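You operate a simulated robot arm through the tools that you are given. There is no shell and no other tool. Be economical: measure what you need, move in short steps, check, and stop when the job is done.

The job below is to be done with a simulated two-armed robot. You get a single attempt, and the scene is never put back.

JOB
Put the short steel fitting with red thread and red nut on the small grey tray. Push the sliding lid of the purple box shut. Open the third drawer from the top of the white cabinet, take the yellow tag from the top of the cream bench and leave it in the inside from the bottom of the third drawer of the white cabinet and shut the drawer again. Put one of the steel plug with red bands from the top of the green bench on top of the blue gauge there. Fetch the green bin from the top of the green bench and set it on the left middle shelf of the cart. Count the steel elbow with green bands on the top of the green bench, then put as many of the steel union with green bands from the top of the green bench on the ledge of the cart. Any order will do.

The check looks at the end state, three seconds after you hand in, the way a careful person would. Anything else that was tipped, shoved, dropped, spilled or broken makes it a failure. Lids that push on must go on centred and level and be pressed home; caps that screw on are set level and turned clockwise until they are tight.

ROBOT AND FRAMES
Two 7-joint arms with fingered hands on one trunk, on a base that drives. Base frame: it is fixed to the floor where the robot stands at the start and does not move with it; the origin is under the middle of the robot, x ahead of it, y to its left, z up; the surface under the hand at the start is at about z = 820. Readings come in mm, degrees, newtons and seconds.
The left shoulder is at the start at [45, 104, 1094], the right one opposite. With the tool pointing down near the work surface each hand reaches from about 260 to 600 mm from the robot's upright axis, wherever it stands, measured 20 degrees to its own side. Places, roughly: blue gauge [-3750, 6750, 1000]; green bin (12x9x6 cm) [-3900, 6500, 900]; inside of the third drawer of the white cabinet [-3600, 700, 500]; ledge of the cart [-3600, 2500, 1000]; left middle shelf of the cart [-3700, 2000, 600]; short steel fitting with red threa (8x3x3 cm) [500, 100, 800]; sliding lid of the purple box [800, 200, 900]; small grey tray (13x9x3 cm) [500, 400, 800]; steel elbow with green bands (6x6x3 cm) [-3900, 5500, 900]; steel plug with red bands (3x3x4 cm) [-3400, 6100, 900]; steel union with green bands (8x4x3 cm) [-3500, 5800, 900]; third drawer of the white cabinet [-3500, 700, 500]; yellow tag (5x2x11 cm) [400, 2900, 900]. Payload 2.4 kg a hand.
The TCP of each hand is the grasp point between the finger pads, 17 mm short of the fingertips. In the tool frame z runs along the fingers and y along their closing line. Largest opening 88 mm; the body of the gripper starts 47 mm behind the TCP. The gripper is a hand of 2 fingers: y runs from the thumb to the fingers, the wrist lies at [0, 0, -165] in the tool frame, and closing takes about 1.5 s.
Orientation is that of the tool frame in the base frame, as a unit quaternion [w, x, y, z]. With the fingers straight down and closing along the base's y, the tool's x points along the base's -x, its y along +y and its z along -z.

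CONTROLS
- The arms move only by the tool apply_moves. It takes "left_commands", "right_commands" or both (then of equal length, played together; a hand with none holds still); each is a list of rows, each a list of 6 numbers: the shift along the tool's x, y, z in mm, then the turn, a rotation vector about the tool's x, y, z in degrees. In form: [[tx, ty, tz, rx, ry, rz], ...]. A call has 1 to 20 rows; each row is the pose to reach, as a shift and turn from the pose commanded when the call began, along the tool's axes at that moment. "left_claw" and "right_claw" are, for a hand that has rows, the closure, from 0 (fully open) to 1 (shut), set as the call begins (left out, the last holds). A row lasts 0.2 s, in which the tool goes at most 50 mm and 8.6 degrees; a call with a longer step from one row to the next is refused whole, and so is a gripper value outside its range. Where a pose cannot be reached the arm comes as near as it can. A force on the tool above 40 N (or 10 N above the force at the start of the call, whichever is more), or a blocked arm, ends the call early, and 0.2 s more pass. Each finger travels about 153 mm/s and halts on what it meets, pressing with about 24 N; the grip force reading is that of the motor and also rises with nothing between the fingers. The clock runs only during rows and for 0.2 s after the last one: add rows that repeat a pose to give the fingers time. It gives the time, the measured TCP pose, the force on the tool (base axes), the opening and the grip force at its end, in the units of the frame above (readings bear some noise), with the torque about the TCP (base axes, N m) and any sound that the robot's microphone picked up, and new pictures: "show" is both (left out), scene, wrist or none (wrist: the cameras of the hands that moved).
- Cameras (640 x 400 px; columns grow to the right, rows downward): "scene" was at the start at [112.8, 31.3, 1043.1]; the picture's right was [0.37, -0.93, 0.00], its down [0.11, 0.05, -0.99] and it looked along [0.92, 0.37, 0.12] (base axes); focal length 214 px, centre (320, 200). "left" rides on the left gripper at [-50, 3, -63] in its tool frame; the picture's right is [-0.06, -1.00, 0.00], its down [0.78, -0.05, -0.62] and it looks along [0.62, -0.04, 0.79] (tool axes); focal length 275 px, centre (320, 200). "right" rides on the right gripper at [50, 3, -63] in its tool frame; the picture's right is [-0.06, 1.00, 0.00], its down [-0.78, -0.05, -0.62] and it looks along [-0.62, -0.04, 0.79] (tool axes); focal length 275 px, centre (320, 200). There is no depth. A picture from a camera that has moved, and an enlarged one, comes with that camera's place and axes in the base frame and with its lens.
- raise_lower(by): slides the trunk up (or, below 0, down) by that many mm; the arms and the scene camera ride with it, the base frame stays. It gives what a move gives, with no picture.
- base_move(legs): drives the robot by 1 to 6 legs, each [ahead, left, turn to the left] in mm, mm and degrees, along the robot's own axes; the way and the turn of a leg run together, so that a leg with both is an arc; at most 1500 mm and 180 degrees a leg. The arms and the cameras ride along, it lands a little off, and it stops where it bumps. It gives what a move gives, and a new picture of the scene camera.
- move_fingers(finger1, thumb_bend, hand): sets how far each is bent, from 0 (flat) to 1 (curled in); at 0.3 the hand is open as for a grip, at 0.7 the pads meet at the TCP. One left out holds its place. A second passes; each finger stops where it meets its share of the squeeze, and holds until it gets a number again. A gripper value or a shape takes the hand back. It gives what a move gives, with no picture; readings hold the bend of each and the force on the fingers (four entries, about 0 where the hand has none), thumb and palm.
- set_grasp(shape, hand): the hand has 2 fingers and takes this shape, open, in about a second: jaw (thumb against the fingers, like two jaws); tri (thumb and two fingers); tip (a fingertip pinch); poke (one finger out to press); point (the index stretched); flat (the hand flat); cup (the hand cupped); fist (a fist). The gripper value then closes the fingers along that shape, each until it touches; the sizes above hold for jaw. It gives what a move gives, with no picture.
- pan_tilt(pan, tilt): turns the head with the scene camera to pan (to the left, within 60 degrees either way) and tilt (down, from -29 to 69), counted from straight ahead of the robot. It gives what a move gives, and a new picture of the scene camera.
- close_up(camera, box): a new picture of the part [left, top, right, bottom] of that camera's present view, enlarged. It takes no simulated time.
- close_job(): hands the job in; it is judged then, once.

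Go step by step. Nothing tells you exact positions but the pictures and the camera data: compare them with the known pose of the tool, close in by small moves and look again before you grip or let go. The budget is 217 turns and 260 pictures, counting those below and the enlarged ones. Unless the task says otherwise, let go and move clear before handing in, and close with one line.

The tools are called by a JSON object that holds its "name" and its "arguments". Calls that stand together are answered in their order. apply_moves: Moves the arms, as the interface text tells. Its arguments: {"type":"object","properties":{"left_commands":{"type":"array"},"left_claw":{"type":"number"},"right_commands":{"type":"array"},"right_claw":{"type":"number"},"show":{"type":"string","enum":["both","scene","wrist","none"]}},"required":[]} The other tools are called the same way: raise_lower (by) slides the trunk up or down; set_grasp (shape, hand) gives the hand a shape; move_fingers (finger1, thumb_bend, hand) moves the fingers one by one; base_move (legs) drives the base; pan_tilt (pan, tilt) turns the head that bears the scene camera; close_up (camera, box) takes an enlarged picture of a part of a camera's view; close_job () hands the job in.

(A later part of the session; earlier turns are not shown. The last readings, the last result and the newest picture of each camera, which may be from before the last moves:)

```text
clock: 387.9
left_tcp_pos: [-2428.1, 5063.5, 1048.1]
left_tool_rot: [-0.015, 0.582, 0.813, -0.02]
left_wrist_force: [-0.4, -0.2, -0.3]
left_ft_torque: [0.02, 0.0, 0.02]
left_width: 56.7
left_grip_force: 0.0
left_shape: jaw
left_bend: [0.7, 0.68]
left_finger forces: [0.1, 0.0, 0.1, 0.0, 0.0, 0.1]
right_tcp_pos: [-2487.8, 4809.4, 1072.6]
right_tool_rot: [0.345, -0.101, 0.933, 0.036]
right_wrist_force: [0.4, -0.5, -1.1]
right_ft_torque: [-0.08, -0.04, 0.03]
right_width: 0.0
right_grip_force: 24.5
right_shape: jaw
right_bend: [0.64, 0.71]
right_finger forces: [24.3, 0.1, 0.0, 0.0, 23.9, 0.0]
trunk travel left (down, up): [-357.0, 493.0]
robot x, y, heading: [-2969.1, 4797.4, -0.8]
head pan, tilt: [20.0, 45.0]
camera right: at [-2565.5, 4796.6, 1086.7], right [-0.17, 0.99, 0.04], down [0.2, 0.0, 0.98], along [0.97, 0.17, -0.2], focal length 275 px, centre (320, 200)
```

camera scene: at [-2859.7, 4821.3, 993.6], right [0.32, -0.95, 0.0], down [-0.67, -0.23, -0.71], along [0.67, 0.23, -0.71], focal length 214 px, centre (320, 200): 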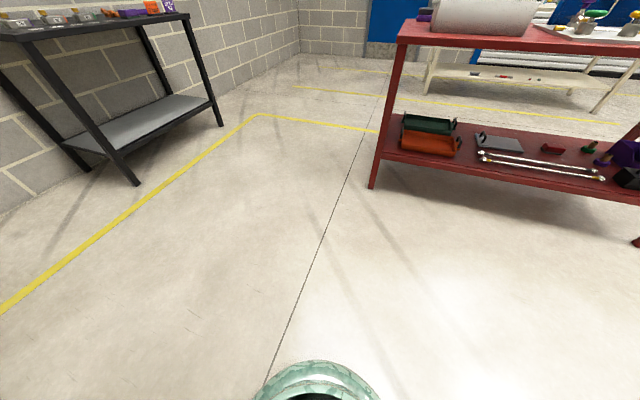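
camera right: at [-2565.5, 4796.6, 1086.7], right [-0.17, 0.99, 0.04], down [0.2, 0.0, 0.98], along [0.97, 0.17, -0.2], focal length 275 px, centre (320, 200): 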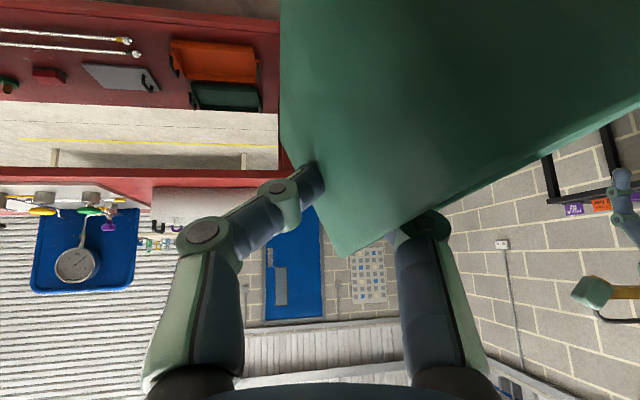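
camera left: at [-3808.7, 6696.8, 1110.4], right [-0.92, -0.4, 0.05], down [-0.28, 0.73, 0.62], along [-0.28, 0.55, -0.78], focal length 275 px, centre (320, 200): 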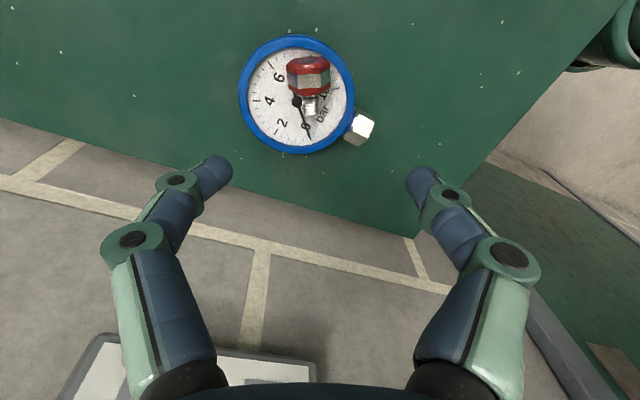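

{"name": "base_move", "arguments": {"legs": [[0, 0, -89], [1280, 0, 0], [1250, 0, 0], [0, 0, -90]]}}

{"name": "pan_tilt", "arguments": {"pan": 0, "tilt": 25}}

```text
clock: 407.9
left_tcp_pos: [-3452.3, 1981.8, 1048.2]
left_tool_rot: [-0.021, 0.821, -0.57, 0.014]
left_wrist_force: [0.1, 0.9, -0.4]
left_ft_torque: [0.0, 0.01, 0.02]
left_width: 57.1
left_grip_force: 0.1
left_shape: jaw
left_bend: [0.7, 0.68]
left_finger forces: [0.1, 0.0, 0.0, 0.0, 0.1, 0.0]
right_tcp_pos: [-3399.7, 2237.1, 1072.4]
right_tool_rot: [0.041, 0.931, 0.114, -0.344]
right_wrist_force: [0.1, 0.2, -0.9]
right_ft_torque: [0.08, 0.02, 0.0]
right_width: 0.1
right_grip_force: 24.6
right_shape: jaw
right_bend: [0.63, 0.71]
right_finger forces: [24.3, 0.0, 0.1, 0.1, 23.8, 0.1]
trunk travel left (down, up): [-357.0, 493.0]
robot x, y, heading: [-2920.3, 2263.9, -179.7]
head pan, tilt: [20.0, 45.0]
camera scene: at [-3026.3, 2234.1, 993.6], right [-0.35, 0.94, 0.0], down [0.66, 0.25, -0.71], along [-0.66, -0.25, -0.71], focal length 214 px, centre (320, 200)
```

scene: 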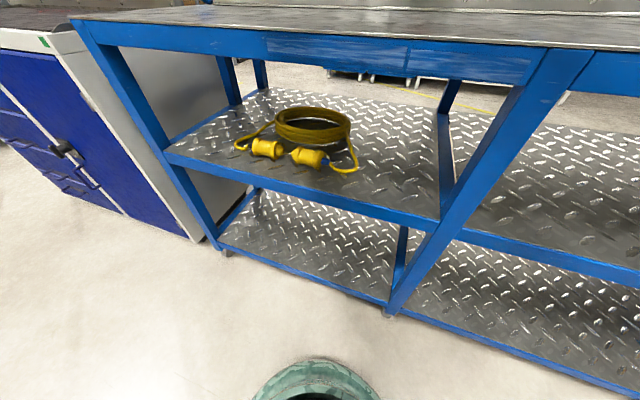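

```text
clock: 408.7
left_tcp_pos: [-3452.5, 1982.4, 1047.9]
left_tool_rot: [-0.02, 0.821, -0.57, 0.015]
left_wrist_force: [-0.3, 0.5, -0.1]
left_ft_torque: [0.01, 0.02, 0.01]
left_width: 57.0
left_grip_force: 0.0
left_shape: jaw
left_bend: [0.7, 0.68]
left_finger forces: [0.1, 0.0, 0.0, 0.0, 0.0, 0.0]
right_tcp_pos: [-3398.2, 2237.2, 1071.8]
right_tool_rot: [0.042, 0.931, 0.115, -0.344]
right_wrist_force: [0.5, -0.8, -1.5]
right_ft_torque: [0.08, 0.02, 0.02]
right_width: 0.1
right_grip_force: 24.0
right_shape: jaw
right_bend: [0.63, 0.71]
right_finger forces: [24.5, 0.0, 0.0, 0.0, 23.8, 0.1]
trunk travel left (down, up): [-357.0, 493.0]
robot x, y, heading: [-2917.2, 2266.2, -179.5]
head pan, tilt: [0.0, 25.0]
camera scene: at [-3042.3, 2261.6, 1024.1], right [-0.01, 1.0, 0.0], down [0.42, 0.0, -0.91], along [-0.91, -0.01, -0.42], focal length 214 px, centre (320, 200)
```

scene: 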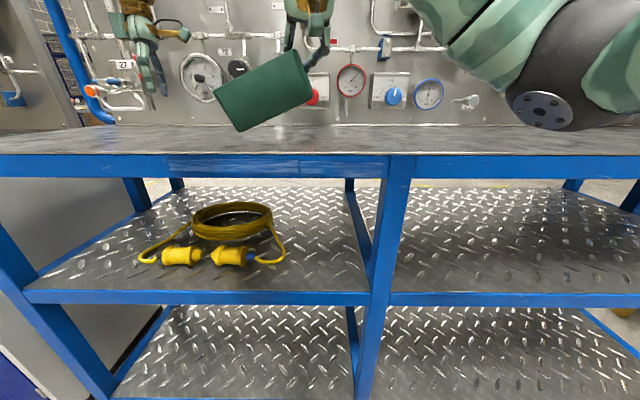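

The middle shelf top is about z≈587 with the deck's underside at about 885. There's free space between the hose and the middle post (y≈2175–2385). I'll back off first and tuck the left arm in.

{"name": "base_move", "arguments": {"legs": [[-150, 0, 0]]}}

{"name": "apply_moves", "arguments": {"left_commands": [[14, -19, -15, 0, 0, -7], [27, -39, -30, 0, 0, -14], [41, -58, -45, 0, 0, -21], [54, -78, -60, 0, 0, -28], [68, -97, -75, 0, 0, -35], [82, -116, -90, 0, 0, -42], [95, -136, -105, 0, 0, -49], [109, -155, -120, 0, 0, -56], [122, -175, -135, 0, 0, -63], [136, -194, -150, 0, 0, -69.5], [136, -194, -150, 0, 0, -69.5]], "show": "none"}}

{"name": "raise_lower", "arguments": {"by": -340}}

{"name": "pan_tilt", "arguments": {"pan": -5, "tilt": 10}}

```text
clock: 410.1
left_tcp_pos: [-3302.9, 1985.2, 1047.8]
left_tool_rot: [-0.021, 0.82, -0.572, 0.014]
left_wrist_force: [-0.1, 0.6, -0.8]
left_ft_torque: [0.03, 0.0, 0.01]
left_width: 57.1
left_grip_force: 0.1
left_shape: jaw
left_bend: [0.7, 0.68]
left_finger forces: [0.0, 0.0, 0.0, 0.0, 0.1, 0.0]
right_tcp_pos: [-3247.2, 2240.8, 1072.0]
right_tool_rot: [0.04, 0.931, 0.112, -0.344]
right_wrist_force: [-0.6, -1.3, -1.9]
right_ft_torque: [0.08, 0.01, -0.04]
right_width: 0.2
right_grip_force: 24.2
right_shape: jaw
right_bend: [0.63, 0.71]
right_finger forces: [24.4, 0.0, 0.1, 0.1, 23.7, 0.1]
trunk travel left (down, up): [-357.0, 493.0]
robot x, y, heading: [-2769.1, 2267.3, -179.7]
head pan, tilt: [0.0, 25.0]
camera scene: at [-2891.7, 2263.3, 1024.3], right [-0.01, 1.0, 0.0], down [0.42, 0.0, -0.91], along [-0.91, -0.01, -0.42], focal length 214 px, centre (320, 200)
```

scene: 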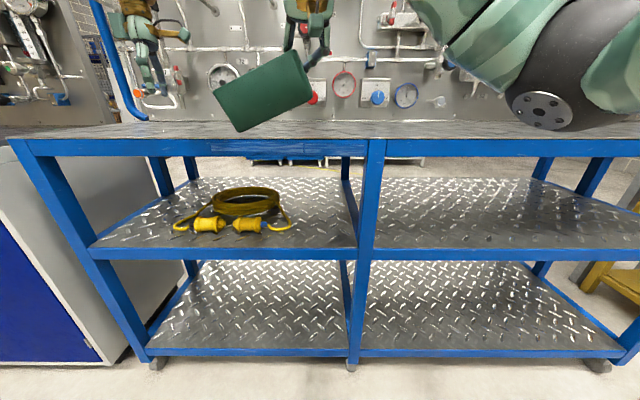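

```text
clock: 412.5
left_tcp_pos: [-3078.8, 1918.6, 1209.0]
left_tool_rot: [-0.008, 1.0, -0.003, 0.023]
left_wrist_force: [-0.4, 0.3, 0.2]
left_ft_torque: [0.02, -0.01, -0.03]
left_width: 56.9
left_grip_force: 0.2
left_shape: jaw
left_bend: [0.7, 0.68]
left_finger forces: [0.1, 0.1, 0.1, 0.0, 0.1, 0.0]
left hand out of reach, approached as far as the arm can: row 1, 2, 3, 4, 5, 6, 7, 8
right_tcp_pos: [-3248.4, 2240.6, 1070.5]
right_tool_rot: [0.04, 0.931, 0.113, -0.345]
right_wrist_force: [-0.7, 0.5, -1.8]
right_ft_torque: [0.09, -0.03, 0.0]
right_width: 0.0
right_grip_force: 23.6
right_shape: jaw
right_bend: [0.63, 0.71]
right_finger forces: [24.4, 0.0, 0.0, 0.0, 23.9, 0.0]
trunk travel left (down, up): [-357.0, 493.0]
robot x, y, heading: [-2771.1, 2263.1, -180.0]
head pan, tilt: [0.0, 25.0]
```

```text
clock: 415.8
left_tcp_pos: [-3081.3, 1920.9, 868.1]
left_tool_rot: [-0.008, 1.0, -0.003, 0.024]
left_wrist_force: [-0.2, -0.2, -0.2]
left_ft_torque: [0.01, 0.0, 0.02]
left_width: 57.1
left_grip_force: 0.0
left_shape: jaw
left_bend: [0.7, 0.68]
left_finger forces: [0.1, 0.1, 0.0, 0.0, 0.0, 0.0]
right_tcp_pos: [-3248.0, 2239.5, 731.6]
right_tool_rot: [0.04, 0.931, 0.112, -0.345]
right_wrist_force: [-0.1, -0.4, -0.5]
right_ft_torque: [0.07, 0.0, 0.02]
right_width: 0.0
right_grip_force: 23.5
right_shape: jaw
right_bend: [0.63, 0.72]
right_finger forces: [24.5, 0.0, 0.1, 0.0, 24.1, 0.0]
trunk travel left (down, up): [-17.0, 833.0]
robot x, y, heading: [-2770.7, 2263.6, -179.6]
head pan, tilt: [0.0, 25.0]
```

```text
clock: 416.6
left_tcp_pos: [-3081.4, 1922.0, 866.3]
left_tool_rot: [-0.008, 1.0, -0.004, 0.024]
left_wrist_force: [-0.5, -0.5, -0.7]
left_ft_torque: [-0.03, -0.02, -0.02]
left_width: 57.1
left_grip_force: 0.0
left_shape: jaw
left_bend: [0.7, 0.68]
left_finger forces: [0.0, 0.0, 0.0, 0.0, 0.1, 0.0]
right_tcp_pos: [-3248.8, 2239.7, 731.2]
right_tool_rot: [0.041, 0.931, 0.112, -0.344]
right_wrist_force: [0.1, 0.0, -0.9]
right_ft_torque: [0.05, 0.0, -0.01]
right_width: 0.2
right_grip_force: 24.4
right_shape: jaw
right_bend: [0.63, 0.72]
right_finger forces: [24.5, 0.0, 0.0, 0.0, 23.9, 0.0]
trunk travel left (down, up): [-17.0, 833.0]
robot x, y, heading: [-2767.6, 2261.2, -179.6]
head pan, tilt: [-5.0, 10.0]
camera scene: at [-2908.5, 2271.3, 713.5], right [0.08, 1.0, 0.0], down [0.17, -0.01, -0.98], along [-0.98, 0.08, -0.17], focal length 214 px, centre (320, 200)
```

scene: 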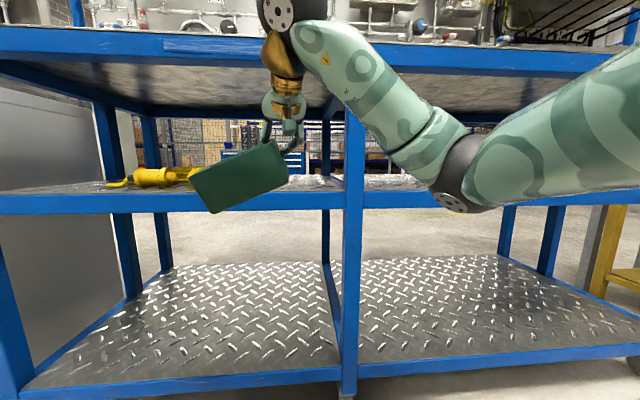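

The bin sags about 23°. I'll roll the hand to level it before going in, and raise it slightly.

{"name": "apply_moves", "arguments": {"right_commands": [[0, 0, 0, -5.7, -1.8, 4.8], [0, 0, 0, -11.3, -3.7, 9.7], [0, 0, 0, -17, -5.5, 14.5], [0, 0, 0, -17, -5.5, 14.5]], "show": "both"}}

```text
clock: 417.6
left_tcp_pos: [-3080.7, 1922.6, 867.6]
left_tool_rot: [-0.008, 1.0, -0.004, 0.023]
left_wrist_force: [-0.5, 0.2, 0.9]
left_ft_torque: [0.0, 0.03, 0.03]
left_width: 57.0
left_grip_force: 0.2
left_shape: jaw
left_bend: [0.7, 0.68]
left_finger forces: [0.0, 0.0, 0.0, 0.0, 0.1, 0.0]
right_tcp_pos: [-3248.8, 2241.0, 731.1]
right_tool_rot: [0.226, 0.904, 0.042, -0.36]
right_wrist_force: [-0.3, -0.5, -1.3]
right_ft_torque: [0.07, -0.02, 0.01]
right_width: 0.1
right_grip_force: 23.8
right_shape: jaw
right_bend: [0.63, 0.72]
right_finger forces: [24.5, 0.0, 0.0, 0.0, 24.5, 0.0]
trunk travel left (down, up): [-17.0, 833.0]
robot x, y, heading: [-2772.4, 2264.0, -179.9]
head pan, tilt: [-5.0, 10.0]
camera scene: at [-2908.5, 2271.4, 713.6], right [0.08, 1.0, 0.0], down [0.17, -0.01, -0.98], along [-0.98, 0.08, -0.17], focal length 214 px, centre (320, 200)
camera right: at [-3170.1, 2261.9, 739.3], right [0.19, -0.89, 0.42], down [-0.2, 0.38, 0.9], along [-0.96, -0.26, -0.1], focal length 275 px, centre (320, 200)
```

scene: 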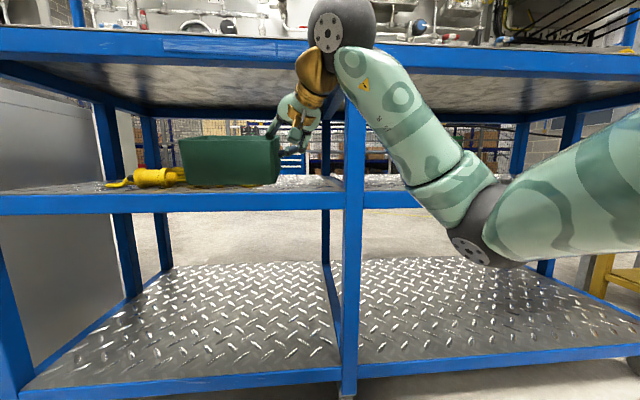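
right: 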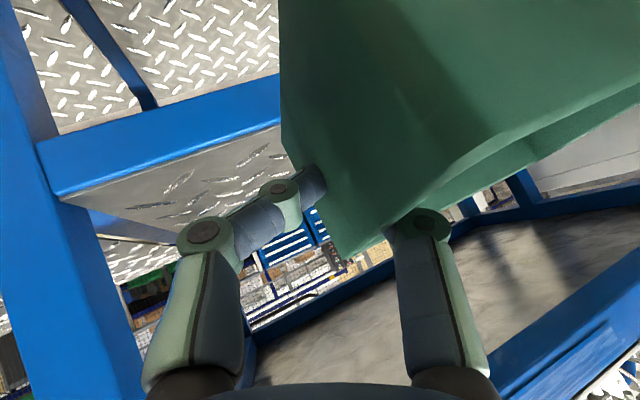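

The bin is level now. I'll lower a touch and drive slowly in, checking partway.

{"name": "raise_lower", "arguments": {"by": -8}}

{"name": "base_move", "arguments": {"legs": [[95, -8, 0]]}}

{"name": "close_up", "arguments": {"camera": "scene", "box": [140, 20, 420, 220]}}

```text
clock: 418.1
left_tcp_pos: [-3080.4, 1922.7, 858.6]
left_tool_rot: [-0.008, 1.0, -0.003, 0.024]
left_wrist_force: [-0.1, 0.7, -0.3]
left_ft_torque: [0.03, -0.03, 0.0]
left_width: 57.1
left_grip_force: 0.0
left_shape: jaw
left_bend: [0.7, 0.68]
left_finger forces: [0.1, 0.0, 0.1, 0.0, 0.1, 0.1]
right_tcp_pos: [-3247.8, 2239.8, 723.9]
right_tool_rot: [0.226, 0.904, 0.043, -0.361]
right_wrist_force: [0.4, -0.2, -1.1]
right_ft_torque: [0.08, -0.05, -0.01]
right_width: 0.0
right_grip_force: 24.6
right_shape: jaw
right_bend: [0.63, 0.72]
right_finger forces: [24.5, 0.0, 0.0, 0.0, 24.6, 0.0]
trunk travel left (down, up): [-9.0, 841.0]
robot x, y, heading: [-2768.3, 2266.0, -179.9]
head pan, tilt: [-5.0, 10.0]
```

```text
clock: 419.3
left_tcp_pos: [-3175.3, 1929.2, 859.7]
left_tool_rot: [-0.008, 1.0, -0.001, 0.023]
left_wrist_force: [0.6, -0.6, -0.7]
left_ft_torque: [-0.03, 0.02, 0.01]
left_width: 57.1
left_grip_force: 0.1
left_shape: jaw
left_bend: [0.7, 0.68]
left_finger forces: [0.0, 0.0, 0.0, 0.1, 0.0, 0.0]
right_tcp_pos: [-3342.7, 2247.3, 724.0]
right_tool_rot: [0.227, 0.904, 0.044, -0.359]
right_wrist_force: [0.5, 0.0, -1.5]
right_ft_torque: [0.09, -0.02, -0.02]
right_width: 0.3
right_grip_force: 24.5
right_shape: jaw
right_bend: [0.63, 0.72]
right_finger forces: [24.6, 0.0, 0.0, 0.0, 24.4, 0.0]
trunk travel left (down, up): [-9.0, 841.0]
robot x, y, heading: [-2862.3, 2273.7, -179.3]
head pan, tilt: [-5.0, 10.0]
camera scene: at [-3003.4, 2278.4, 706.0], right [0.08, 1.0, 0.0], down [0.17, -0.01, -0.98], along [-0.98, 0.08, -0.17], focal length 214 px, centre (320, 200)
```

scene: 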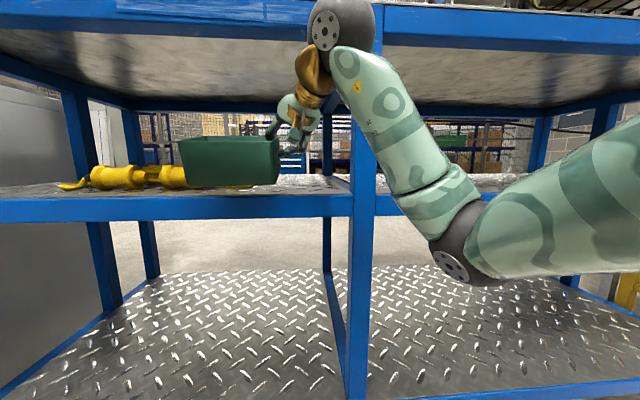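

```text
2.00 times, centred on (280, 120) of scene
camera zoom: at [-3003.4, 2278.4, 706.0], right [0.08, 1.0, 0.0], down [0.17, -0.01, -0.98], along [-0.98, 0.08, -0.17], focal length 429 px, centre (400, 360)
```

zoom: 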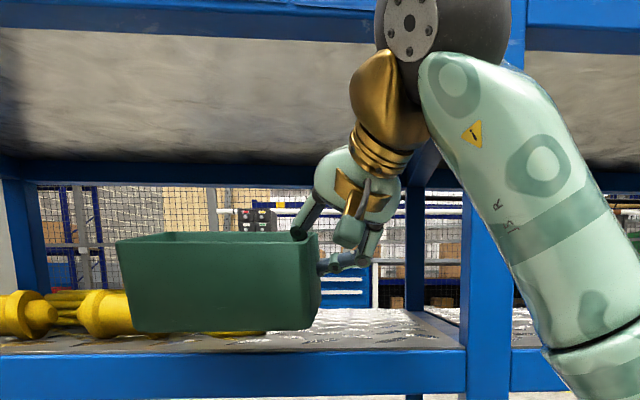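

{"name": "base_move", "arguments": {"legs": [[70, 0, -0.5]]}}

{"name": "apply_moves", "arguments": {"right_commands": [[0, 0, 0, 0, 0, 0]], "show": "wrist"}}

{"name": "close_up", "arguments": {"camera": "scene", "box": [100, 20, 420, 220]}}

```text
clock: 420.3
left_tcp_pos: [-3246.0, 1930.1, 859.2]
left_tool_rot: [-0.009, 1.0, -0.006, 0.024]
left_wrist_force: [-0.2, 0.6, 0.4]
left_ft_torque: [-0.02, 0.01, 0.0]
left_width: 57.1
left_grip_force: 0.1
left_shape: jaw
left_bend: [0.7, 0.68]
left_finger forces: [0.0, 0.1, 0.1, 0.0, 0.0, 0.1]
right_tcp_pos: [-3412.7, 2249.6, 724.5]
right_tool_rot: [0.224, 0.904, 0.04, -0.361]
right_wrist_force: [-1.3, 0.8, -1.2]
right_ft_torque: [0.1, 0.02, -0.02]
right_width: 0.0
right_grip_force: 24.2
right_shape: jaw
right_bend: [0.63, 0.72]
right_finger forces: [24.4, 0.0, 0.1, 0.1, 24.5, 0.0]
trunk travel left (down, up): [-9.0, 841.0]
robot x, y, heading: [-2931.1, 2272.1, -180.1]
head pan, tilt: [-5.0, 10.0]
camera scene: at [-3072.6, 2279.3, 706.0], right [0.09, 1.0, 0.0], down [0.17, -0.01, -0.98], along [-0.98, 0.09, -0.17], focal length 214 px, centre (320, 200)
```

scene: 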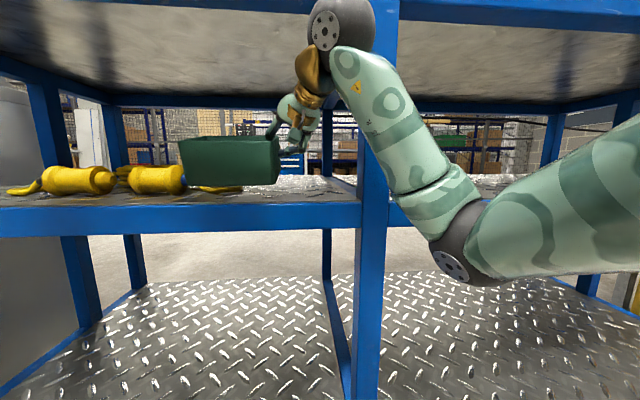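

```text
clock: 420.7
left_tcp_pos: [-3246.2, 1930.7, 859.7]
left_tool_rot: [-0.009, 1.0, -0.005, 0.023]
left_wrist_force: [0.5, 0.5, 0.7]
left_ft_torque: [0.03, 0.02, 0.0]
left_width: 56.9
left_grip_force: 0.1
left_shape: jaw
left_bend: [0.7, 0.68]
left_finger forces: [0.2, 0.0, 0.0, 0.0, 0.0, 0.1]
right_tcp_pos: [-3412.6, 2250.3, 724.0]
right_tool_rot: [0.224, 0.905, 0.039, -0.361]
right_wrist_force: [-1.1, 0.2, -1.2]
right_ft_torque: [0.09, -0.03, -0.02]
right_width: 0.0
right_grip_force: 24.1
right_shape: jaw
right_bend: [0.63, 0.72]
right_finger forces: [24.6, 0.0, 0.0, 0.1, 24.4, 0.0]
trunk travel left (down, up): [-9.0, 841.0]
robot x, y, heading: [-2934.1, 2274.5, -180.1]
head pan, tilt: [-5.0, 10.0]
camera right: at [-3334.1, 2271.0, 731.2], right [0.19, -0.89, 0.42], down [-0.2, 0.38, 0.9], along [-0.96, -0.25, -0.1], focal length 275 px, centre (320, 200)
```

right: 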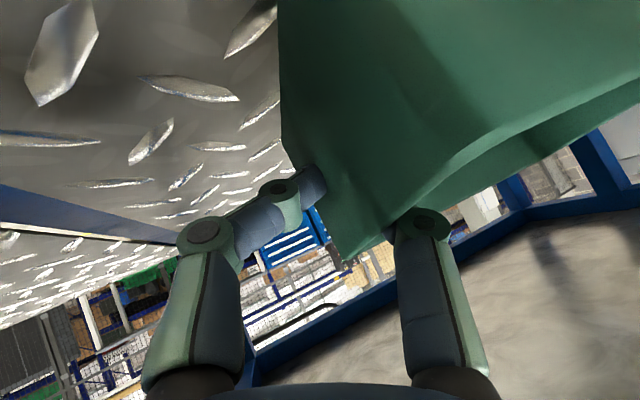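

```text
2.00 times, centred on (260, 120) of scene
camera zoom: at [-3072.6, 2279.3, 706.0], right [0.09, 1.0, 0.0], down [0.17, -0.01, -0.98], along [-0.98, 0.09, -0.17], focal length 429 px, centre (440, 360)
```

zoom: 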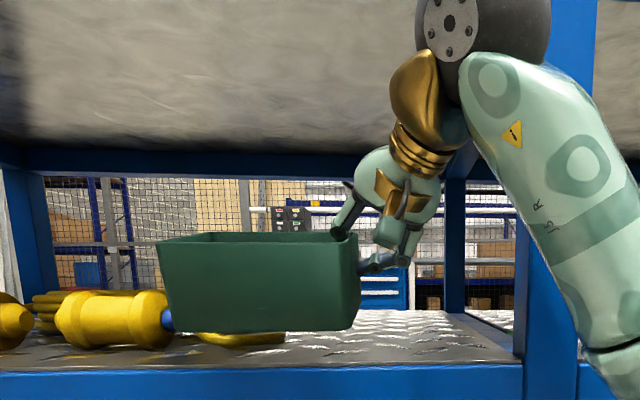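

The bin is yawed about 13°, with its left end towards the edge. I'll square it up in place and shift slightly right, away from the hose tail.

{"name": "apply_moves", "arguments": {"right_commands": [[0, 0, 0, 4.5, -2.5, 4.3], [0, 0, 0, 8.9, -5, 8.5], [0, 0, 0, 8.9, -5, 8.5]], "show": "none"}}

{"name": "base_move", "arguments": {"legs": [[3, -18, 0]]}}

{"name": "close_up", "arguments": {"camera": "scene", "box": [100, 20, 420, 220]}}

```text
clock: 421.5
left_tcp_pos: [-3244.2, 1930.8, 858.6]
left_tool_rot: [-0.009, 1.0, -0.006, 0.024]
left_wrist_force: [1.1, 0.6, 0.2]
left_ft_torque: [0.0, 0.03, 0.0]
left_width: 57.1
left_grip_force: 0.0
left_shape: jaw
left_bend: [0.7, 0.68]
left_finger forces: [0.0, 0.0, 0.1, 0.0, 0.1, 0.0]
right_tcp_pos: [-3413.4, 2249.4, 723.4]
right_tool_rot: [0.181, 0.903, -0.066, -0.384]
right_wrist_force: [0.2, -0.7, -2.1]
right_ft_torque: [0.1, -0.04, 0.02]
right_width: 0.0
right_grip_force: 23.9
right_shape: jaw
right_bend: [0.63, 0.72]
right_finger forces: [24.5, 0.1, 0.0, 0.1, 24.6, 0.0]
trunk travel left (down, up): [-9.0, 841.0]
robot x, y, heading: [-2935.0, 2273.0, -179.8]
head pan, tilt: [-5.0, 10.0]
```

```text
clock: 422.3
left_tcp_pos: [-3249.0, 1948.1, 858.3]
left_tool_rot: [-0.009, 1.0, -0.006, 0.023]
left_wrist_force: [0.0, 0.5, 0.2]
left_ft_torque: [0.0, 0.02, -0.01]
left_width: 57.3
left_grip_force: 0.1
left_shape: jaw
left_bend: [0.7, 0.68]
left_finger forces: [0.0, 0.0, 0.0, 0.0, 0.0, 0.0]
right_tcp_pos: [-3414.6, 2268.2, 724.5]
right_tool_rot: [0.181, 0.903, -0.066, -0.385]
right_wrist_force: [0.6, -0.4, -2.2]
right_ft_torque: [0.09, -0.01, 0.0]
right_width: 0.0
right_grip_force: 23.8
right_shape: jaw
right_bend: [0.63, 0.72]
right_finger forces: [24.5, 0.0, 0.0, 0.0, 24.5, 0.1]
trunk travel left (down, up): [-9.0, 841.0]
robot x, y, heading: [-2936.1, 2290.0, -180.1]
head pan, tilt: [-5.0, 10.0]
camera scene: at [-3075.6, 2297.3, 706.0], right [0.09, 1.0, 0.0], down [0.17, -0.01, -0.98], along [-0.98, 0.09, -0.17], focal length 214 px, centre (320, 200)
```

scene: 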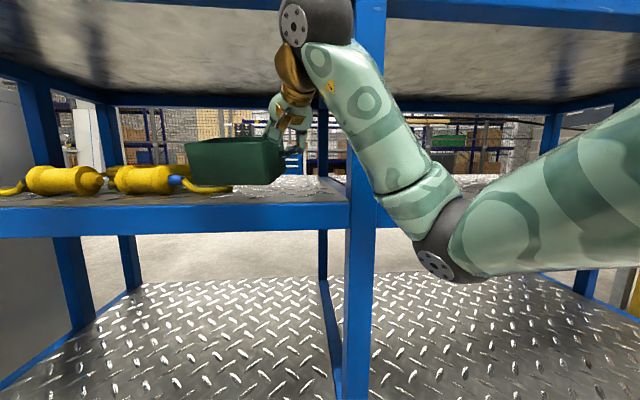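

```text
2.00 times, centred on (260, 120) of scene
camera zoom: at [-3075.6, 2297.3, 706.0], right [0.09, 1.0, 0.0], down [0.17, -0.01, -0.98], along [-0.98, 0.09, -0.17], focal length 429 px, centre (440, 360)
```

zoom: 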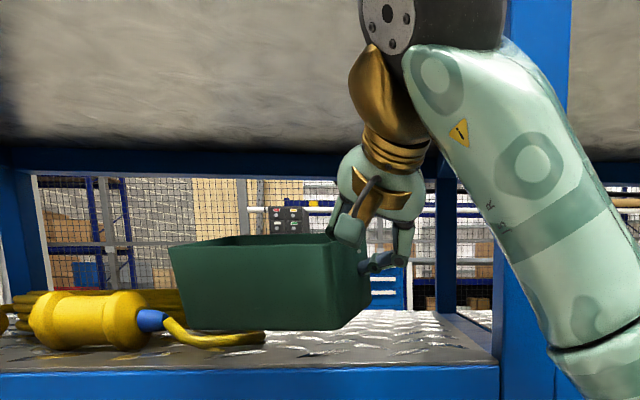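

The cable tail ends right by the bin's left bottom edge, so I'll shift 14 mm more to the right before lowering.

{"name": "base_move", "arguments": {"legs": [[0, -14, 0]]}}

{"name": "apply_moves", "arguments": {"right_commands": [[6.7, -3.8, 6.4, 0, 0, 0], [10, -5.6, 9.6, 0, 0, 0], [12, -6.8, 11.5, 0, 0, 0], [14, -7.9, 13.4, 0, 0, 0], [16.1, -9, 15.3, 0, 0, 0], [18.1, -10.2, 17.2, 0, 0, 0], [20, -11.3, 19, 0, 0, 0]], "show": "scene"}}

```text
clock: 423.0
left_tcp_pos: [-3249.3, 1963.4, 858.8]
left_tool_rot: [-0.009, 1.0, -0.005, 0.024]
left_wrist_force: [-0.8, 0.2, 0.3]
left_ft_torque: [0.0, 0.03, 0.01]
left_width: 57.0
left_grip_force: 0.1
left_shape: jaw
left_bend: [0.7, 0.68]
left_finger forces: [0.0, 0.1, 0.0, 0.0, 0.0, 0.0]
right_tcp_pos: [-3414.7, 2282.7, 724.6]
right_tool_rot: [0.181, 0.903, -0.066, -0.385]
right_wrist_force: [0.0, -0.3, -1.4]
right_ft_torque: [0.09, -0.04, 0.0]
right_width: 0.1
right_grip_force: 24.2
right_shape: jaw
right_bend: [0.63, 0.72]
right_finger forces: [24.5, 0.0, 0.0, 0.1, 24.6, 0.1]
trunk travel left (down, up): [-9.0, 841.0]
robot x, y, heading: [-2932.6, 2305.8, -180.0]
head pan, tilt: [-5.0, 10.0]
camera scene: at [-3075.6, 2311.6, 706.0], right [0.09, 1.0, 0.0], down [0.17, -0.01, -0.98], along [-0.98, 0.09, -0.17], focal length 214 px, centre (320, 200)
```

scene: 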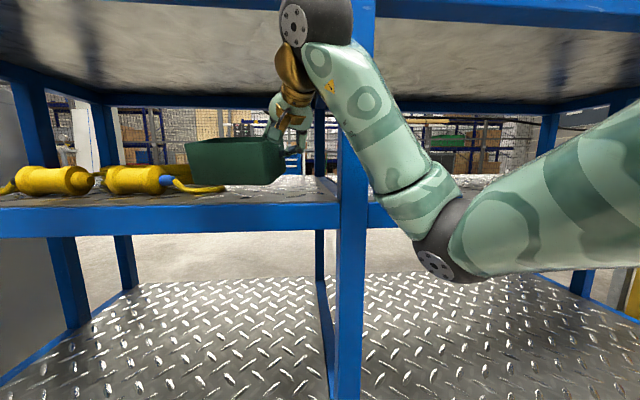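

```text
clock: 424.6
left_tcp_pos: [-3249.4, 1964.1, 858.0]
left_tool_rot: [-0.008, 1.0, -0.006, 0.023]
left_wrist_force: [-0.1, 0.0, 0.1]
left_ft_torque: [0.01, 0.0, 0.01]
left_width: 57.4
left_grip_force: 0.0
left_shape: jaw
left_bend: [0.7, 0.68]
left_finger forces: [0.0, 0.1, 0.0, 0.1, 0.0, 0.0]
right_tcp_pos: [-3415.1, 2283.8, 693.5]
right_tool_rot: [0.181, 0.903, -0.065, -0.385]
right_wrist_force: [-0.7, 0.0, 0.5]
right_ft_torque: [0.02, -0.03, 0.0]
right_width: 0.1
right_grip_force: 23.9
right_shape: jaw
right_bend: [0.63, 0.72]
right_finger forces: [24.6, 0.0, 0.0, 0.0, 24.6, 0.0]
trunk travel left (down, up): [-9.0, 841.0]
robot x, y, heading: [-2931.7, 2303.6, -179.8]
head pan, tilt: [-5.0, 10.0]
camera scene: at [-3075.6, 2311.7, 706.0], right [0.09, 1.0, 0.0], down [0.17, -0.02, -0.98], along [-0.98, 0.09, -0.17], focal length 214 px, centre (320, 200)
```

scene: 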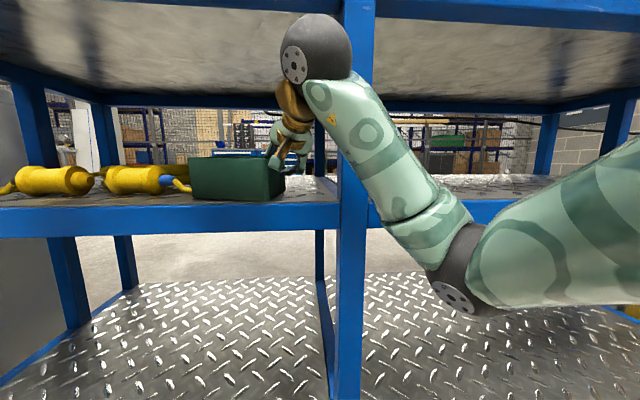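

{"name": "apply_moves", "arguments": {"right_commands": [[1.3, -0.8, 1.3, 0, 0, 0], [2.7, -1.5, 2.5, 0, 0, 0], [2.7, -1.5, 2.5, 0, 0, 0]], "show": "none"}}

{"name": "close_up", "arguments": {"camera": "scene", "box": [160, 120, 340, 240]}}

```text
clock: 425.4
left_tcp_pos: [-3249.5, 1962.2, 859.8]
left_tool_rot: [-0.009, 1.0, -0.006, 0.024]
left_wrist_force: [-0.6, 0.2, 0.2]
left_ft_torque: [-0.01, 0.0, -0.03]
left_width: 57.0
left_grip_force: 0.1
left_shape: jaw
left_bend: [0.7, 0.68]
left_finger forces: [0.0, 0.0, 0.0, 0.0, 0.0, 0.0]
right_tcp_pos: [-3414.4, 2283.1, 691.1]
right_tool_rot: [0.182, 0.902, -0.065, -0.385]
right_wrist_force: [-2.6, 0.5, 8.2]
right_ft_torque: [0.03, -0.05, -0.07]
right_width: 0.0
right_grip_force: 24.2
right_shape: jaw
right_bend: [0.63, 0.72]
right_finger forces: [27.5, 0.0, 0.1, 0.0, 26.1, 0.1]
trunk travel left (down, up): [-9.0, 841.0]
robot x, y, heading: [-2935.4, 2302.5, -180.0]
head pan, tilt: [-5.0, 10.0]
```

```text
3.33 times, centred on (250, 180) of scene
camera zoom: at [-3075.4, 2311.7, 706.2], right [0.09, 1.0, 0.0], down [0.17, -0.02, -0.98], along [-0.98, 0.09, -0.17], focal length 715 px, centre (553, 267)
```

zoom: 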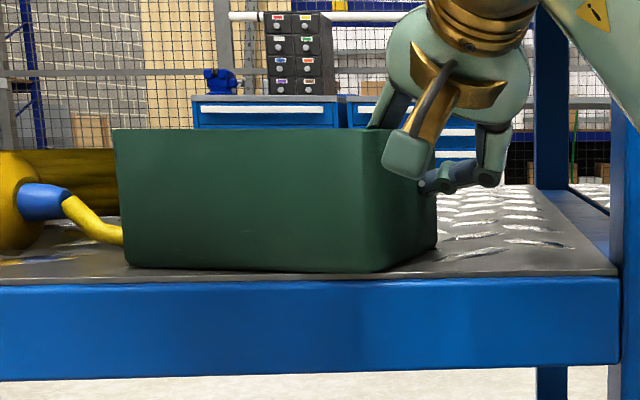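

The bin sits level and fully on the shelf. I'll release and withdraw along the tool axis.

{"name": "apply_moves", "arguments": {"right_commands": [[0, 0, 0, 0, 0, 0], [0, 0, 0, 0, 0, 0], [0, 0, 0, 0, 0, 0], [0, 0, 0, 0, 0, 0]], "right_claw": 0.5, "show": "none"}}

{"name": "apply_moves", "arguments": {"right_commands": [[0, 0, -10, 0, 0, 0], [0, 0, -25, 0, 0, 0], [0, 0, -45, 0, 0, 0], [0, 0, -70, 0, 0, 0], [0, 0, -70, 0, 0, 0]], "show": "scene"}}

```text
clock: 426.4
left_tcp_pos: [-3249.2, 1963.6, 858.7]
left_tool_rot: [-0.009, 1.0, -0.005, 0.023]
left_wrist_force: [-0.6, -0.2, 0.0]
left_ft_torque: [-0.03, -0.01, 0.0]
left_width: 57.3
left_grip_force: 0.1
left_shape: jaw
left_bend: [0.7, 0.68]
left_finger forces: [0.0, 0.0, 0.1, 0.0, 0.1, 0.0]
right_tcp_pos: [-3414.8, 2282.1, 690.3]
right_tool_rot: [0.181, 0.903, -0.066, -0.385]
right_wrist_force: [0.0, -0.9, 0.8]
right_ft_torque: [0.01, 0.02, 0.0]
right_width: 43.6
right_grip_force: 0.0
right_shape: jaw
right_bend: [0.73, 0.7]
right_finger forces: [0.0, 0.0, 0.1, 0.0, 0.1, 0.0]
trunk travel left (down, up): [-9.0, 841.0]
robot x, y, heading: [-2935.3, 2306.4, -179.9]
head pan, tilt: [-5.0, 10.0]
```

```text
clock: 427.6
left_tcp_pos: [-3249.4, 1964.1, 858.5]
left_tool_rot: [-0.009, 1.0, -0.006, 0.024]
left_wrist_force: [0.6, -0.3, 1.3]
left_ft_torque: [-0.01, -0.02, -0.05]
left_width: 57.1
left_grip_force: 0.0
left_shape: jaw
left_bend: [0.7, 0.68]
left_finger forces: [0.1, 0.1, 0.0, 0.0, 0.1, 0.0]
right_tcp_pos: [-3374.4, 2304.7, 731.2]
right_tool_rot: [0.183, 0.903, -0.064, -0.384]
right_wrist_force: [-0.1, -0.1, -0.9]
right_ft_torque: [0.02, 0.02, -0.03]
right_width: 43.7
right_grip_force: 0.1
right_shape: jaw
right_bend: [0.73, 0.7]
right_finger forces: [0.1, 0.0, 0.1, 0.0, 0.0, 0.0]
right hand out of reach, approached as far as the arm can: row 4, 5
trunk travel left (down, up): [-9.0, 841.0]
robot x, y, heading: [-2937.9, 2302.8, -179.9]
head pan, tilt: [-5.0, 10.0]
camera scene: at [-3075.6, 2311.7, 706.0], right [0.09, 1.0, 0.0], down [0.17, -0.02, -0.98], along [-0.98, 0.09, -0.17], focal length 214 px, centre (320, 200)
```

scene: 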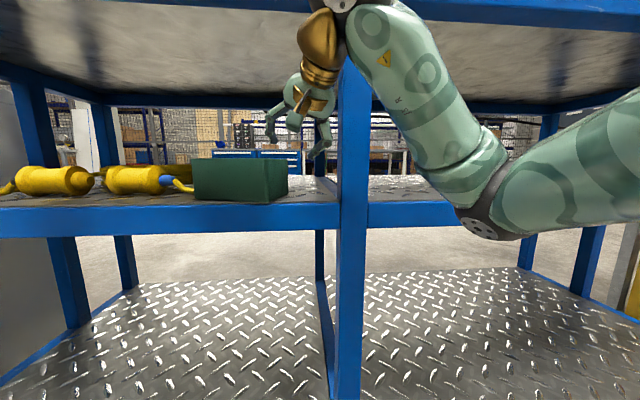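

Bin placed. I'm backing straight out and then looking at the "ledge" on the cart.

{"name": "base_move", "arguments": {"legs": [[-300, 0, 0]]}}

{"name": "raise_lower", "arguments": {"by": 400}}

{"name": "pan_tilt", "arguments": {"pan": -12, "tilt": 20}}

```text
clock: 429.7
left_tcp_pos: [-2951.7, 1962.8, 858.4]
left_tool_rot: [-0.009, 1.0, -0.005, 0.023]
left_wrist_force: [-0.2, 0.5, -0.1]
left_ft_torque: [-0.02, -0.01, -0.01]
left_width: 57.2
left_grip_force: 0.2
left_shape: jaw
left_bend: [0.7, 0.68]
left_finger forces: [0.0, 0.0, 0.1, 0.1, 0.0, 0.1]
right_tcp_pos: [-3074.8, 2304.9, 731.4]
right_tool_rot: [0.182, 0.903, -0.065, -0.384]
right_wrist_force: [0.1, 0.4, 0.3]
right_ft_torque: [-0.01, 0.01, -0.01]
right_width: 43.6
right_grip_force: 0.1
right_shape: jaw
right_bend: [0.73, 0.7]
right_finger forces: [0.0, 0.0, 0.0, 0.1, 0.0, 0.0]
trunk travel left (down, up): [-9.0, 841.0]
robot x, y, heading: [-2638.9, 2304.2, -180.0]
head pan, tilt: [-5.0, 10.0]
camera scene: at [-2777.3, 2311.8, 706.0], right [0.09, 1.0, 0.0], down [0.17, -0.01, -0.98], along [-0.98, 0.08, -0.17], focal length 214 px, centre (320, 200)
```

scene: 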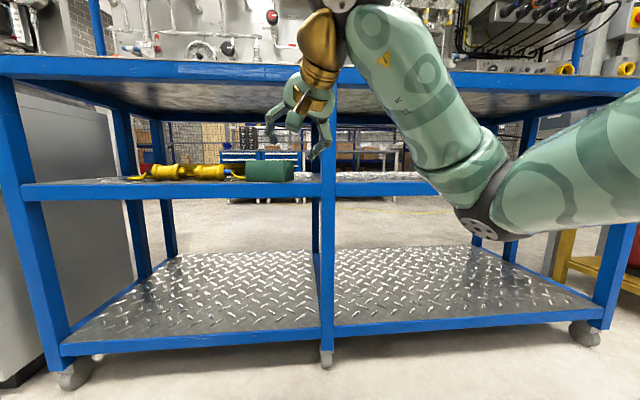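

```text
clock: 433.5
left_tcp_pos: [-2950.2, 1964.0, 1259.3]
left_tool_rot: [-0.008, 1.0, -0.004, 0.023]
left_wrist_force: [0.8, -0.6, -0.4]
left_ft_torque: [-0.02, 0.03, 0.01]
left_width: 56.9
left_grip_force: 0.0
left_shape: jaw
left_bend: [0.7, 0.68]
left_finger forces: [0.0, 0.0, 0.0, 0.0, 0.1, 0.1]
right_tcp_pos: [-3076.0, 2304.4, 1131.3]
right_tool_rot: [0.182, 0.903, -0.064, -0.385]
right_wrist_force: [-0.7, -0.4, -0.1]
right_ft_torque: [-0.04, 0.01, -0.02]
right_width: 43.7
right_grip_force: 0.0
right_shape: jaw
right_bend: [0.73, 0.7]
right_finger forces: [0.1, 0.1, 0.1, 0.1, 0.0, 0.0]
trunk travel left (down, up): [-409.0, 441.0]
robot x, y, heading: [-2635.4, 2306.9, -179.9]
head pan, tilt: [-5.0, 10.0]
```

```text
clock: 434.2
left_tcp_pos: [-2952.2, 1963.2, 1258.3]
left_tool_rot: [-0.009, 1.0, -0.004, 0.024]
left_wrist_force: [-0.5, 0.8, -0.2]
left_ft_torque: [-0.02, 0.01, 0.02]
left_width: 57.1
left_grip_force: 0.0
left_shape: jaw
left_bend: [0.7, 0.68]
left_finger forces: [0.0, 0.0, 0.0, 0.0, 0.0, 0.0]
right_tcp_pos: [-3075.2, 2305.4, 1131.4]
right_tool_rot: [0.182, 0.903, -0.065, -0.384]
right_wrist_force: [0.2, -0.3, -1.3]
right_ft_torque: [-0.02, 0.01, -0.01]
right_width: 43.7
right_grip_force: 0.1
right_shape: jaw
right_bend: [0.73, 0.7]
right_finger forces: [0.0, 0.0, 0.0, 0.0, 0.0, 0.0]
trunk travel left (down, up): [-409.0, 441.0]
robot x, y, heading: [-2638.0, 2306.1, -180.0]
head pan, tilt: [-12.0, 20.0]
camera scene: at [-2757.9, 2323.0, 1084.7], right [0.21, 0.98, 0.0], down [0.33, -0.07, -0.94], along [-0.92, 0.19, -0.34], focal length 214 px, centre (320, 200)
```

scene: 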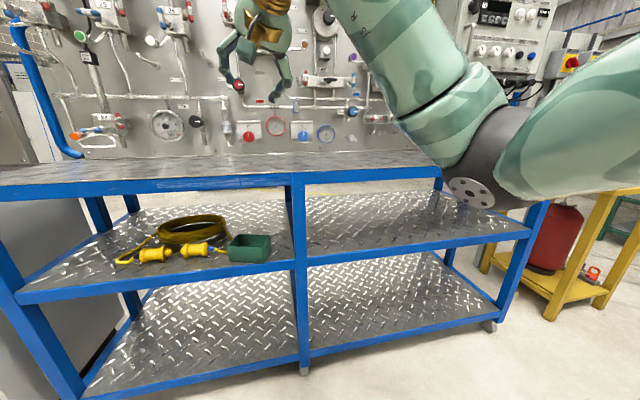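

The "ledge" is the cart's top deck in front of the panel (z≈955), and it's empty. I'll level the right hand and go back to the green bench for two unions, one in each hand.

{"name": "apply_moves", "arguments": {"right_commands": [[0, 0, 0, 3.1, 6.5, -1.1], [0, 0, 0, 6.1, 13, -2.2], [0, 0, 0, 9.2, 19.5, -3.3], [0, 0, 0, 12.3, 26, -4.4], [0, 0, 0, 15.4, 32.5, -5.5], [0, 0, 0, 18.4, 39, -6.6], [0, 0, 0, 21.5, 45.5, -7.7], [0, 0, 0, 21.5, 45.5, -7.7]], "right_claw": 0, "show": "none"}}

{"name": "base_move", "arguments": {"legs": [[0, 0, -90], [1500, 0, 0], [1500, 0, 0], [540, 0, 0], [0, 0, 90], [330, 0, 0]]}}

{"name": "pan_tilt", "arguments": {"pan": 0, "tilt": 40}}

```text
clock: 436.0
left_tcp_pos: [-2951.0, 1963.1, 1259.9]
left_tool_rot: [-0.009, 1.0, -0.005, 0.023]
left_wrist_force: [-0.3, 0.6, -0.1]
left_ft_torque: [-0.02, -0.03, 0.0]
left_width: 57.2
left_grip_force: 0.1
left_shape: jaw
left_bend: [0.7, 0.68]
left_finger forces: [0.0, 0.0, 0.0, 0.1, 0.1, 0.0]
right_tcp_pos: [-3076.0, 2305.3, 1131.6]
right_tool_rot: [-0.001, 1.0, 0.001, 0.0]
right_wrist_force: [-0.2, -0.6, 0.1]
right_ft_torque: [0.0, 0.0, -0.01]
right_width: 88.0
right_grip_force: 0.0
right_shape: jaw
right_bend: [0.3, 0.3]
right_finger forces: [0.0, 0.1, 0.0, 0.0, 0.0, 0.1]
trunk travel left (down, up): [-409.0, 441.0]
robot x, y, heading: [-2639.0, 2303.8, -180.0]
head pan, tilt: [-12.0, 20.0]
```

```text
clock: 462.7
left_tcp_pos: [-3312.6, 5510.8, 1258.6]
left_tool_rot: [-0.009, 1.0, 0.003, 0.023]
left_wrist_force: [0.9, -0.3, 0.5]
left_ft_torque: [0.02, 0.02, 0.0]
left_width: 57.1
left_grip_force: 0.0
left_shape: jaw
left_bend: [0.7, 0.68]
left_finger forces: [0.1, 0.0, 0.0, 0.1, 0.0, 0.0]
right_tcp_pos: [-3442.9, 5851.2, 1131.4]
right_tool_rot: [0.0, 1.0, 0.011, 0.001]
right_wrist_force: [-0.2, -0.7, 0.9]
right_ft_torque: [0.02, -0.01, -0.02]
right_width: 87.8
right_grip_force: 0.1
right_shape: jaw
right_bend: [0.3, 0.3]
right_finger forces: [0.0, 0.1, 0.0, 0.1, 0.0, 0.0]
trunk travel left (down, up): [-409.0, 441.0]
robot x, y, heading: [-3006.7, 5858.0, -179.2]
head pan, tilt: [-12.0, 20.0]
camera scene: at [-3126.1, 5875.3, 1084.6], right [0.19, 0.98, 0.0], down [0.34, -0.06, -0.94], along [-0.92, 0.18, -0.34], focal length 214 px, centre (320, 200)
```

scene: 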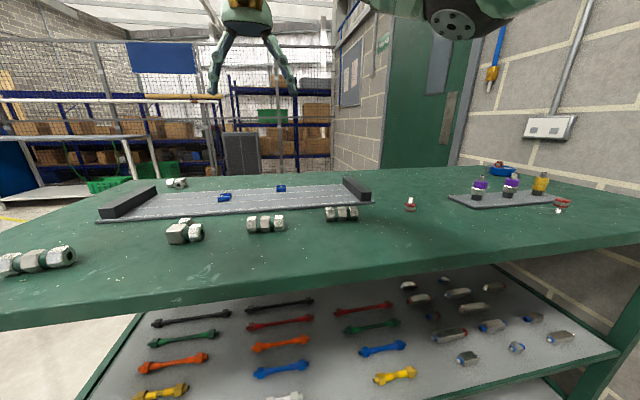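

```text
clock: 463.5
left_tcp_pos: [-3312.1, 5511.3, 1258.7]
left_tool_rot: [-0.009, 1.0, 0.003, 0.023]
left_wrist_force: [-0.7, -0.5, 0.7]
left_ft_torque: [0.01, 0.0, 0.02]
left_width: 57.0
left_grip_force: 0.1
left_shape: jaw
left_bend: [0.7, 0.68]
left_finger forces: [0.0, 0.1, 0.0, 0.0, 0.0, 0.0]
right_tcp_pos: [-3443.2, 5852.2, 1130.8]
right_tool_rot: [0.0, 1.0, 0.01, -0.001]
right_wrist_force: [-1.3, -0.2, 0.4]
right_ft_torque: [0.01, -0.03, -0.03]
right_width: 87.9
right_grip_force: 0.1
right_shape: jaw
right_bend: [0.3, 0.3]
right_finger forces: [0.0, 0.0, 0.1, 0.0, 0.1, 0.0]
trunk travel left (down, up): [-409.0, 441.0]
robot x, y, heading: [-3005.0, 5859.0, -179.3]
head pan, tilt: [0.0, 40.0]
camera scene: at [-3119.2, 5856.2, 1053.3], right [-0.02, 1.0, 0.0], down [0.64, 0.01, -0.77], along [-0.77, -0.01, -0.64], focal length 214 px, centre (320, 200)
```

scene: 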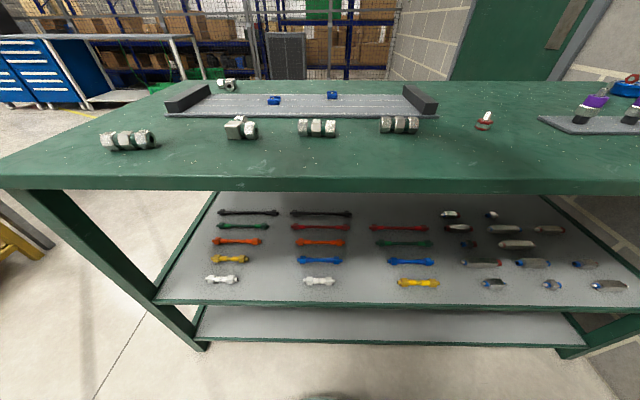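

The bench top shows exactly two elbows and three unions, so two unions are needed. I'll take the right-hand one first with the right hand.

{"name": "base_move", "arguments": {"legs": [[60, 0, -0.8]]}}

{"name": "apply_moves", "arguments": {"right_commands": [[-4, -14, 11, 0, 0, -8.2], [-9, -28, 22, 0, 0, -16.4], [-13, -42, 33, 0, 0, -24.6], [-18, -57, 44, 0, 0, -32.8], [-22, -71, 55, 0, 0, -41], [-27, -85, 66, 0, 0, -49.2], [-31, -99, 77, 0, 0, -57.4], [-36, -113, 88, 0, 0, -65.6], [-40, -128, 99, 0, 0, -73.8], [-45, -142, 110, 0, 0, -82], [-49, -156, 121, 0, 0, -90], [-49, -156, 121, 0, 0, -90]], "show": "wrist"}}

```text
clock: 464.5
left_tcp_pos: [-3377.2, 5516.1, 1259.3]
left_tool_rot: [-0.009, 1.0, -0.003, 0.023]
left_wrist_force: [0.2, 0.5, 0.1]
left_ft_torque: [-0.01, 0.01, 0.0]
left_width: 57.1
left_grip_force: 0.2
left_shape: jaw
left_bend: [0.7, 0.68]
left_finger forces: [0.0, 0.0, 0.0, 0.0, 0.1, 0.1]
right_tcp_pos: [-3504.5, 5856.1, 1130.9]
right_tool_rot: [-0.001, 1.0, 0.003, 0.001]
right_wrist_force: [-0.7, -0.4, 0.6]
right_ft_torque: [-0.03, -0.01, -0.03]
right_width: 87.9
right_grip_force: 0.1
right_shape: jaw
right_bend: [0.3, 0.3]
right_finger forces: [0.0, 0.0, 0.0, 0.1, 0.0, 0.0]
trunk travel left (down, up): [-409.0, 441.0]
robot x, y, heading: [-3064.9, 5856.1, -180.0]
head pan, tilt: [0.0, 40.0]
camera scene: at [-3180.2, 5857.0, 1053.1], right [-0.01, 1.0, 0.0], down [0.64, 0.0, -0.77], along [-0.77, 0.0, -0.64], focal length 214 px, centre (320, 200)
```

scene: 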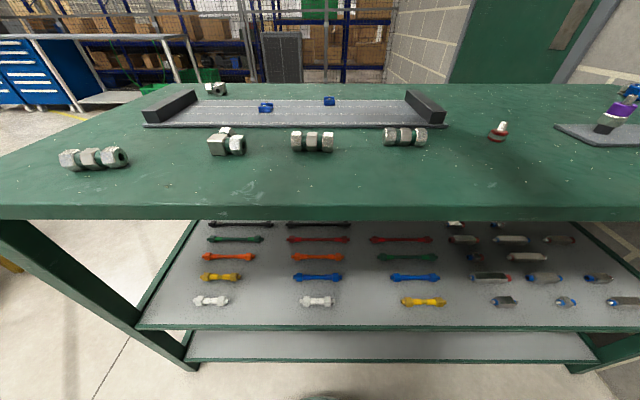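

```text
clock: 467.1
left_tcp_pos: [-3378.1, 5515.8, 1259.4]
left_tool_rot: [-0.009, 1.0, -0.003, 0.023]
left_wrist_force: [-0.2, -0.4, -0.2]
left_ft_torque: [0.0, 0.04, 0.02]
left_width: 57.1
left_grip_force: 0.1
left_shape: jaw
left_bend: [0.7, 0.68]
left_finger forces: [0.0, 0.0, 0.0, 0.1, 0.1, 0.1]
right_tcp_pos: [-3553.2, 6012.8, 1009.9]
right_tool_rot: [0.0, 0.705, 0.71, -0.001]
right_wrist_force: [-0.2, 0.1, -0.3]
right_ft_torque: [0.0, -0.01, 0.02]
right_width: 87.8
right_grip_force: 0.0
right_shape: jaw
right_bend: [0.3, 0.3]
right_finger forces: [0.0, 0.1, 0.0, 0.1, 0.1, 0.0]
trunk travel left (down, up): [-409.0, 441.0]
robot x, y, heading: [-3067.2, 5857.7, -179.8]
head pan, tilt: [0.0, 40.0]
camera right: at [-3550.0, 6063.4, 1072.7], right [1.0, -0.05, 0.0], down [-0.04, -0.78, 0.62], along [-0.03, -0.62, -0.79], focal length 275 px, centre (320, 200)
```

right: 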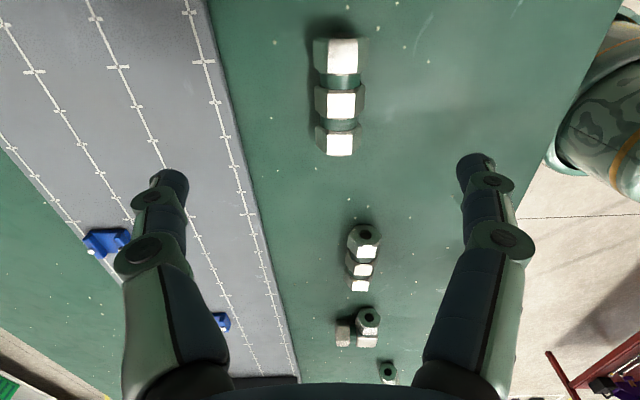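

{"name": "apply_moves", "arguments": {"right_commands": [[-5, 7, 30, 0, 0, 0], [-10, 13.7, 60, 0, 0, 0], [-10, 13.7, 85, 0, 0, 0], [-10, 13.7, 85, 0, 0, 0]], "show": "wrist"}}

```text
clock: 468.1
left_tcp_pos: [-3378.6, 5515.1, 1259.1]
left_tool_rot: [-0.009, 1.0, -0.004, 0.023]
left_wrist_force: [-0.5, -0.2, 0.1]
left_ft_torque: [0.02, 0.0, 0.01]
left_width: 56.9
left_grip_force: 0.0
left_shape: jaw
left_bend: [0.7, 0.68]
left_finger forces: [0.0, 0.0, 0.1, 0.0, 0.1, 0.0]
right_tcp_pos: [-3539.9, 6001.2, 926.0]
right_tool_rot: [0.0, 0.705, 0.709, 0.0]
right_wrist_force: [0.4, 0.0, -0.2]
right_ft_torque: [-0.01, 0.0, 0.01]
right_width: 87.6
right_grip_force: 0.0
right_shape: jaw
right_bend: [0.3, 0.3]
right_finger forces: [0.0, 0.1, 0.0, 0.1, 0.0, 0.0]
trunk travel left (down, up): [-409.0, 441.0]
robot x, y, heading: [-3066.2, 5856.6, -179.7]
head pan, tilt: [0.0, 40.0]
camera right: at [-3536.4, 6052.0, 988.2], right [1.0, -0.06, 0.0], down [-0.04, -0.78, 0.62], along [-0.04, -0.62, -0.79], focal length 275 px, centre (320, 200)
```

right: 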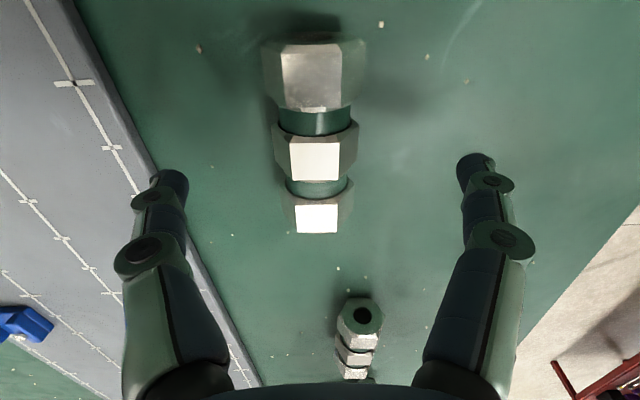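

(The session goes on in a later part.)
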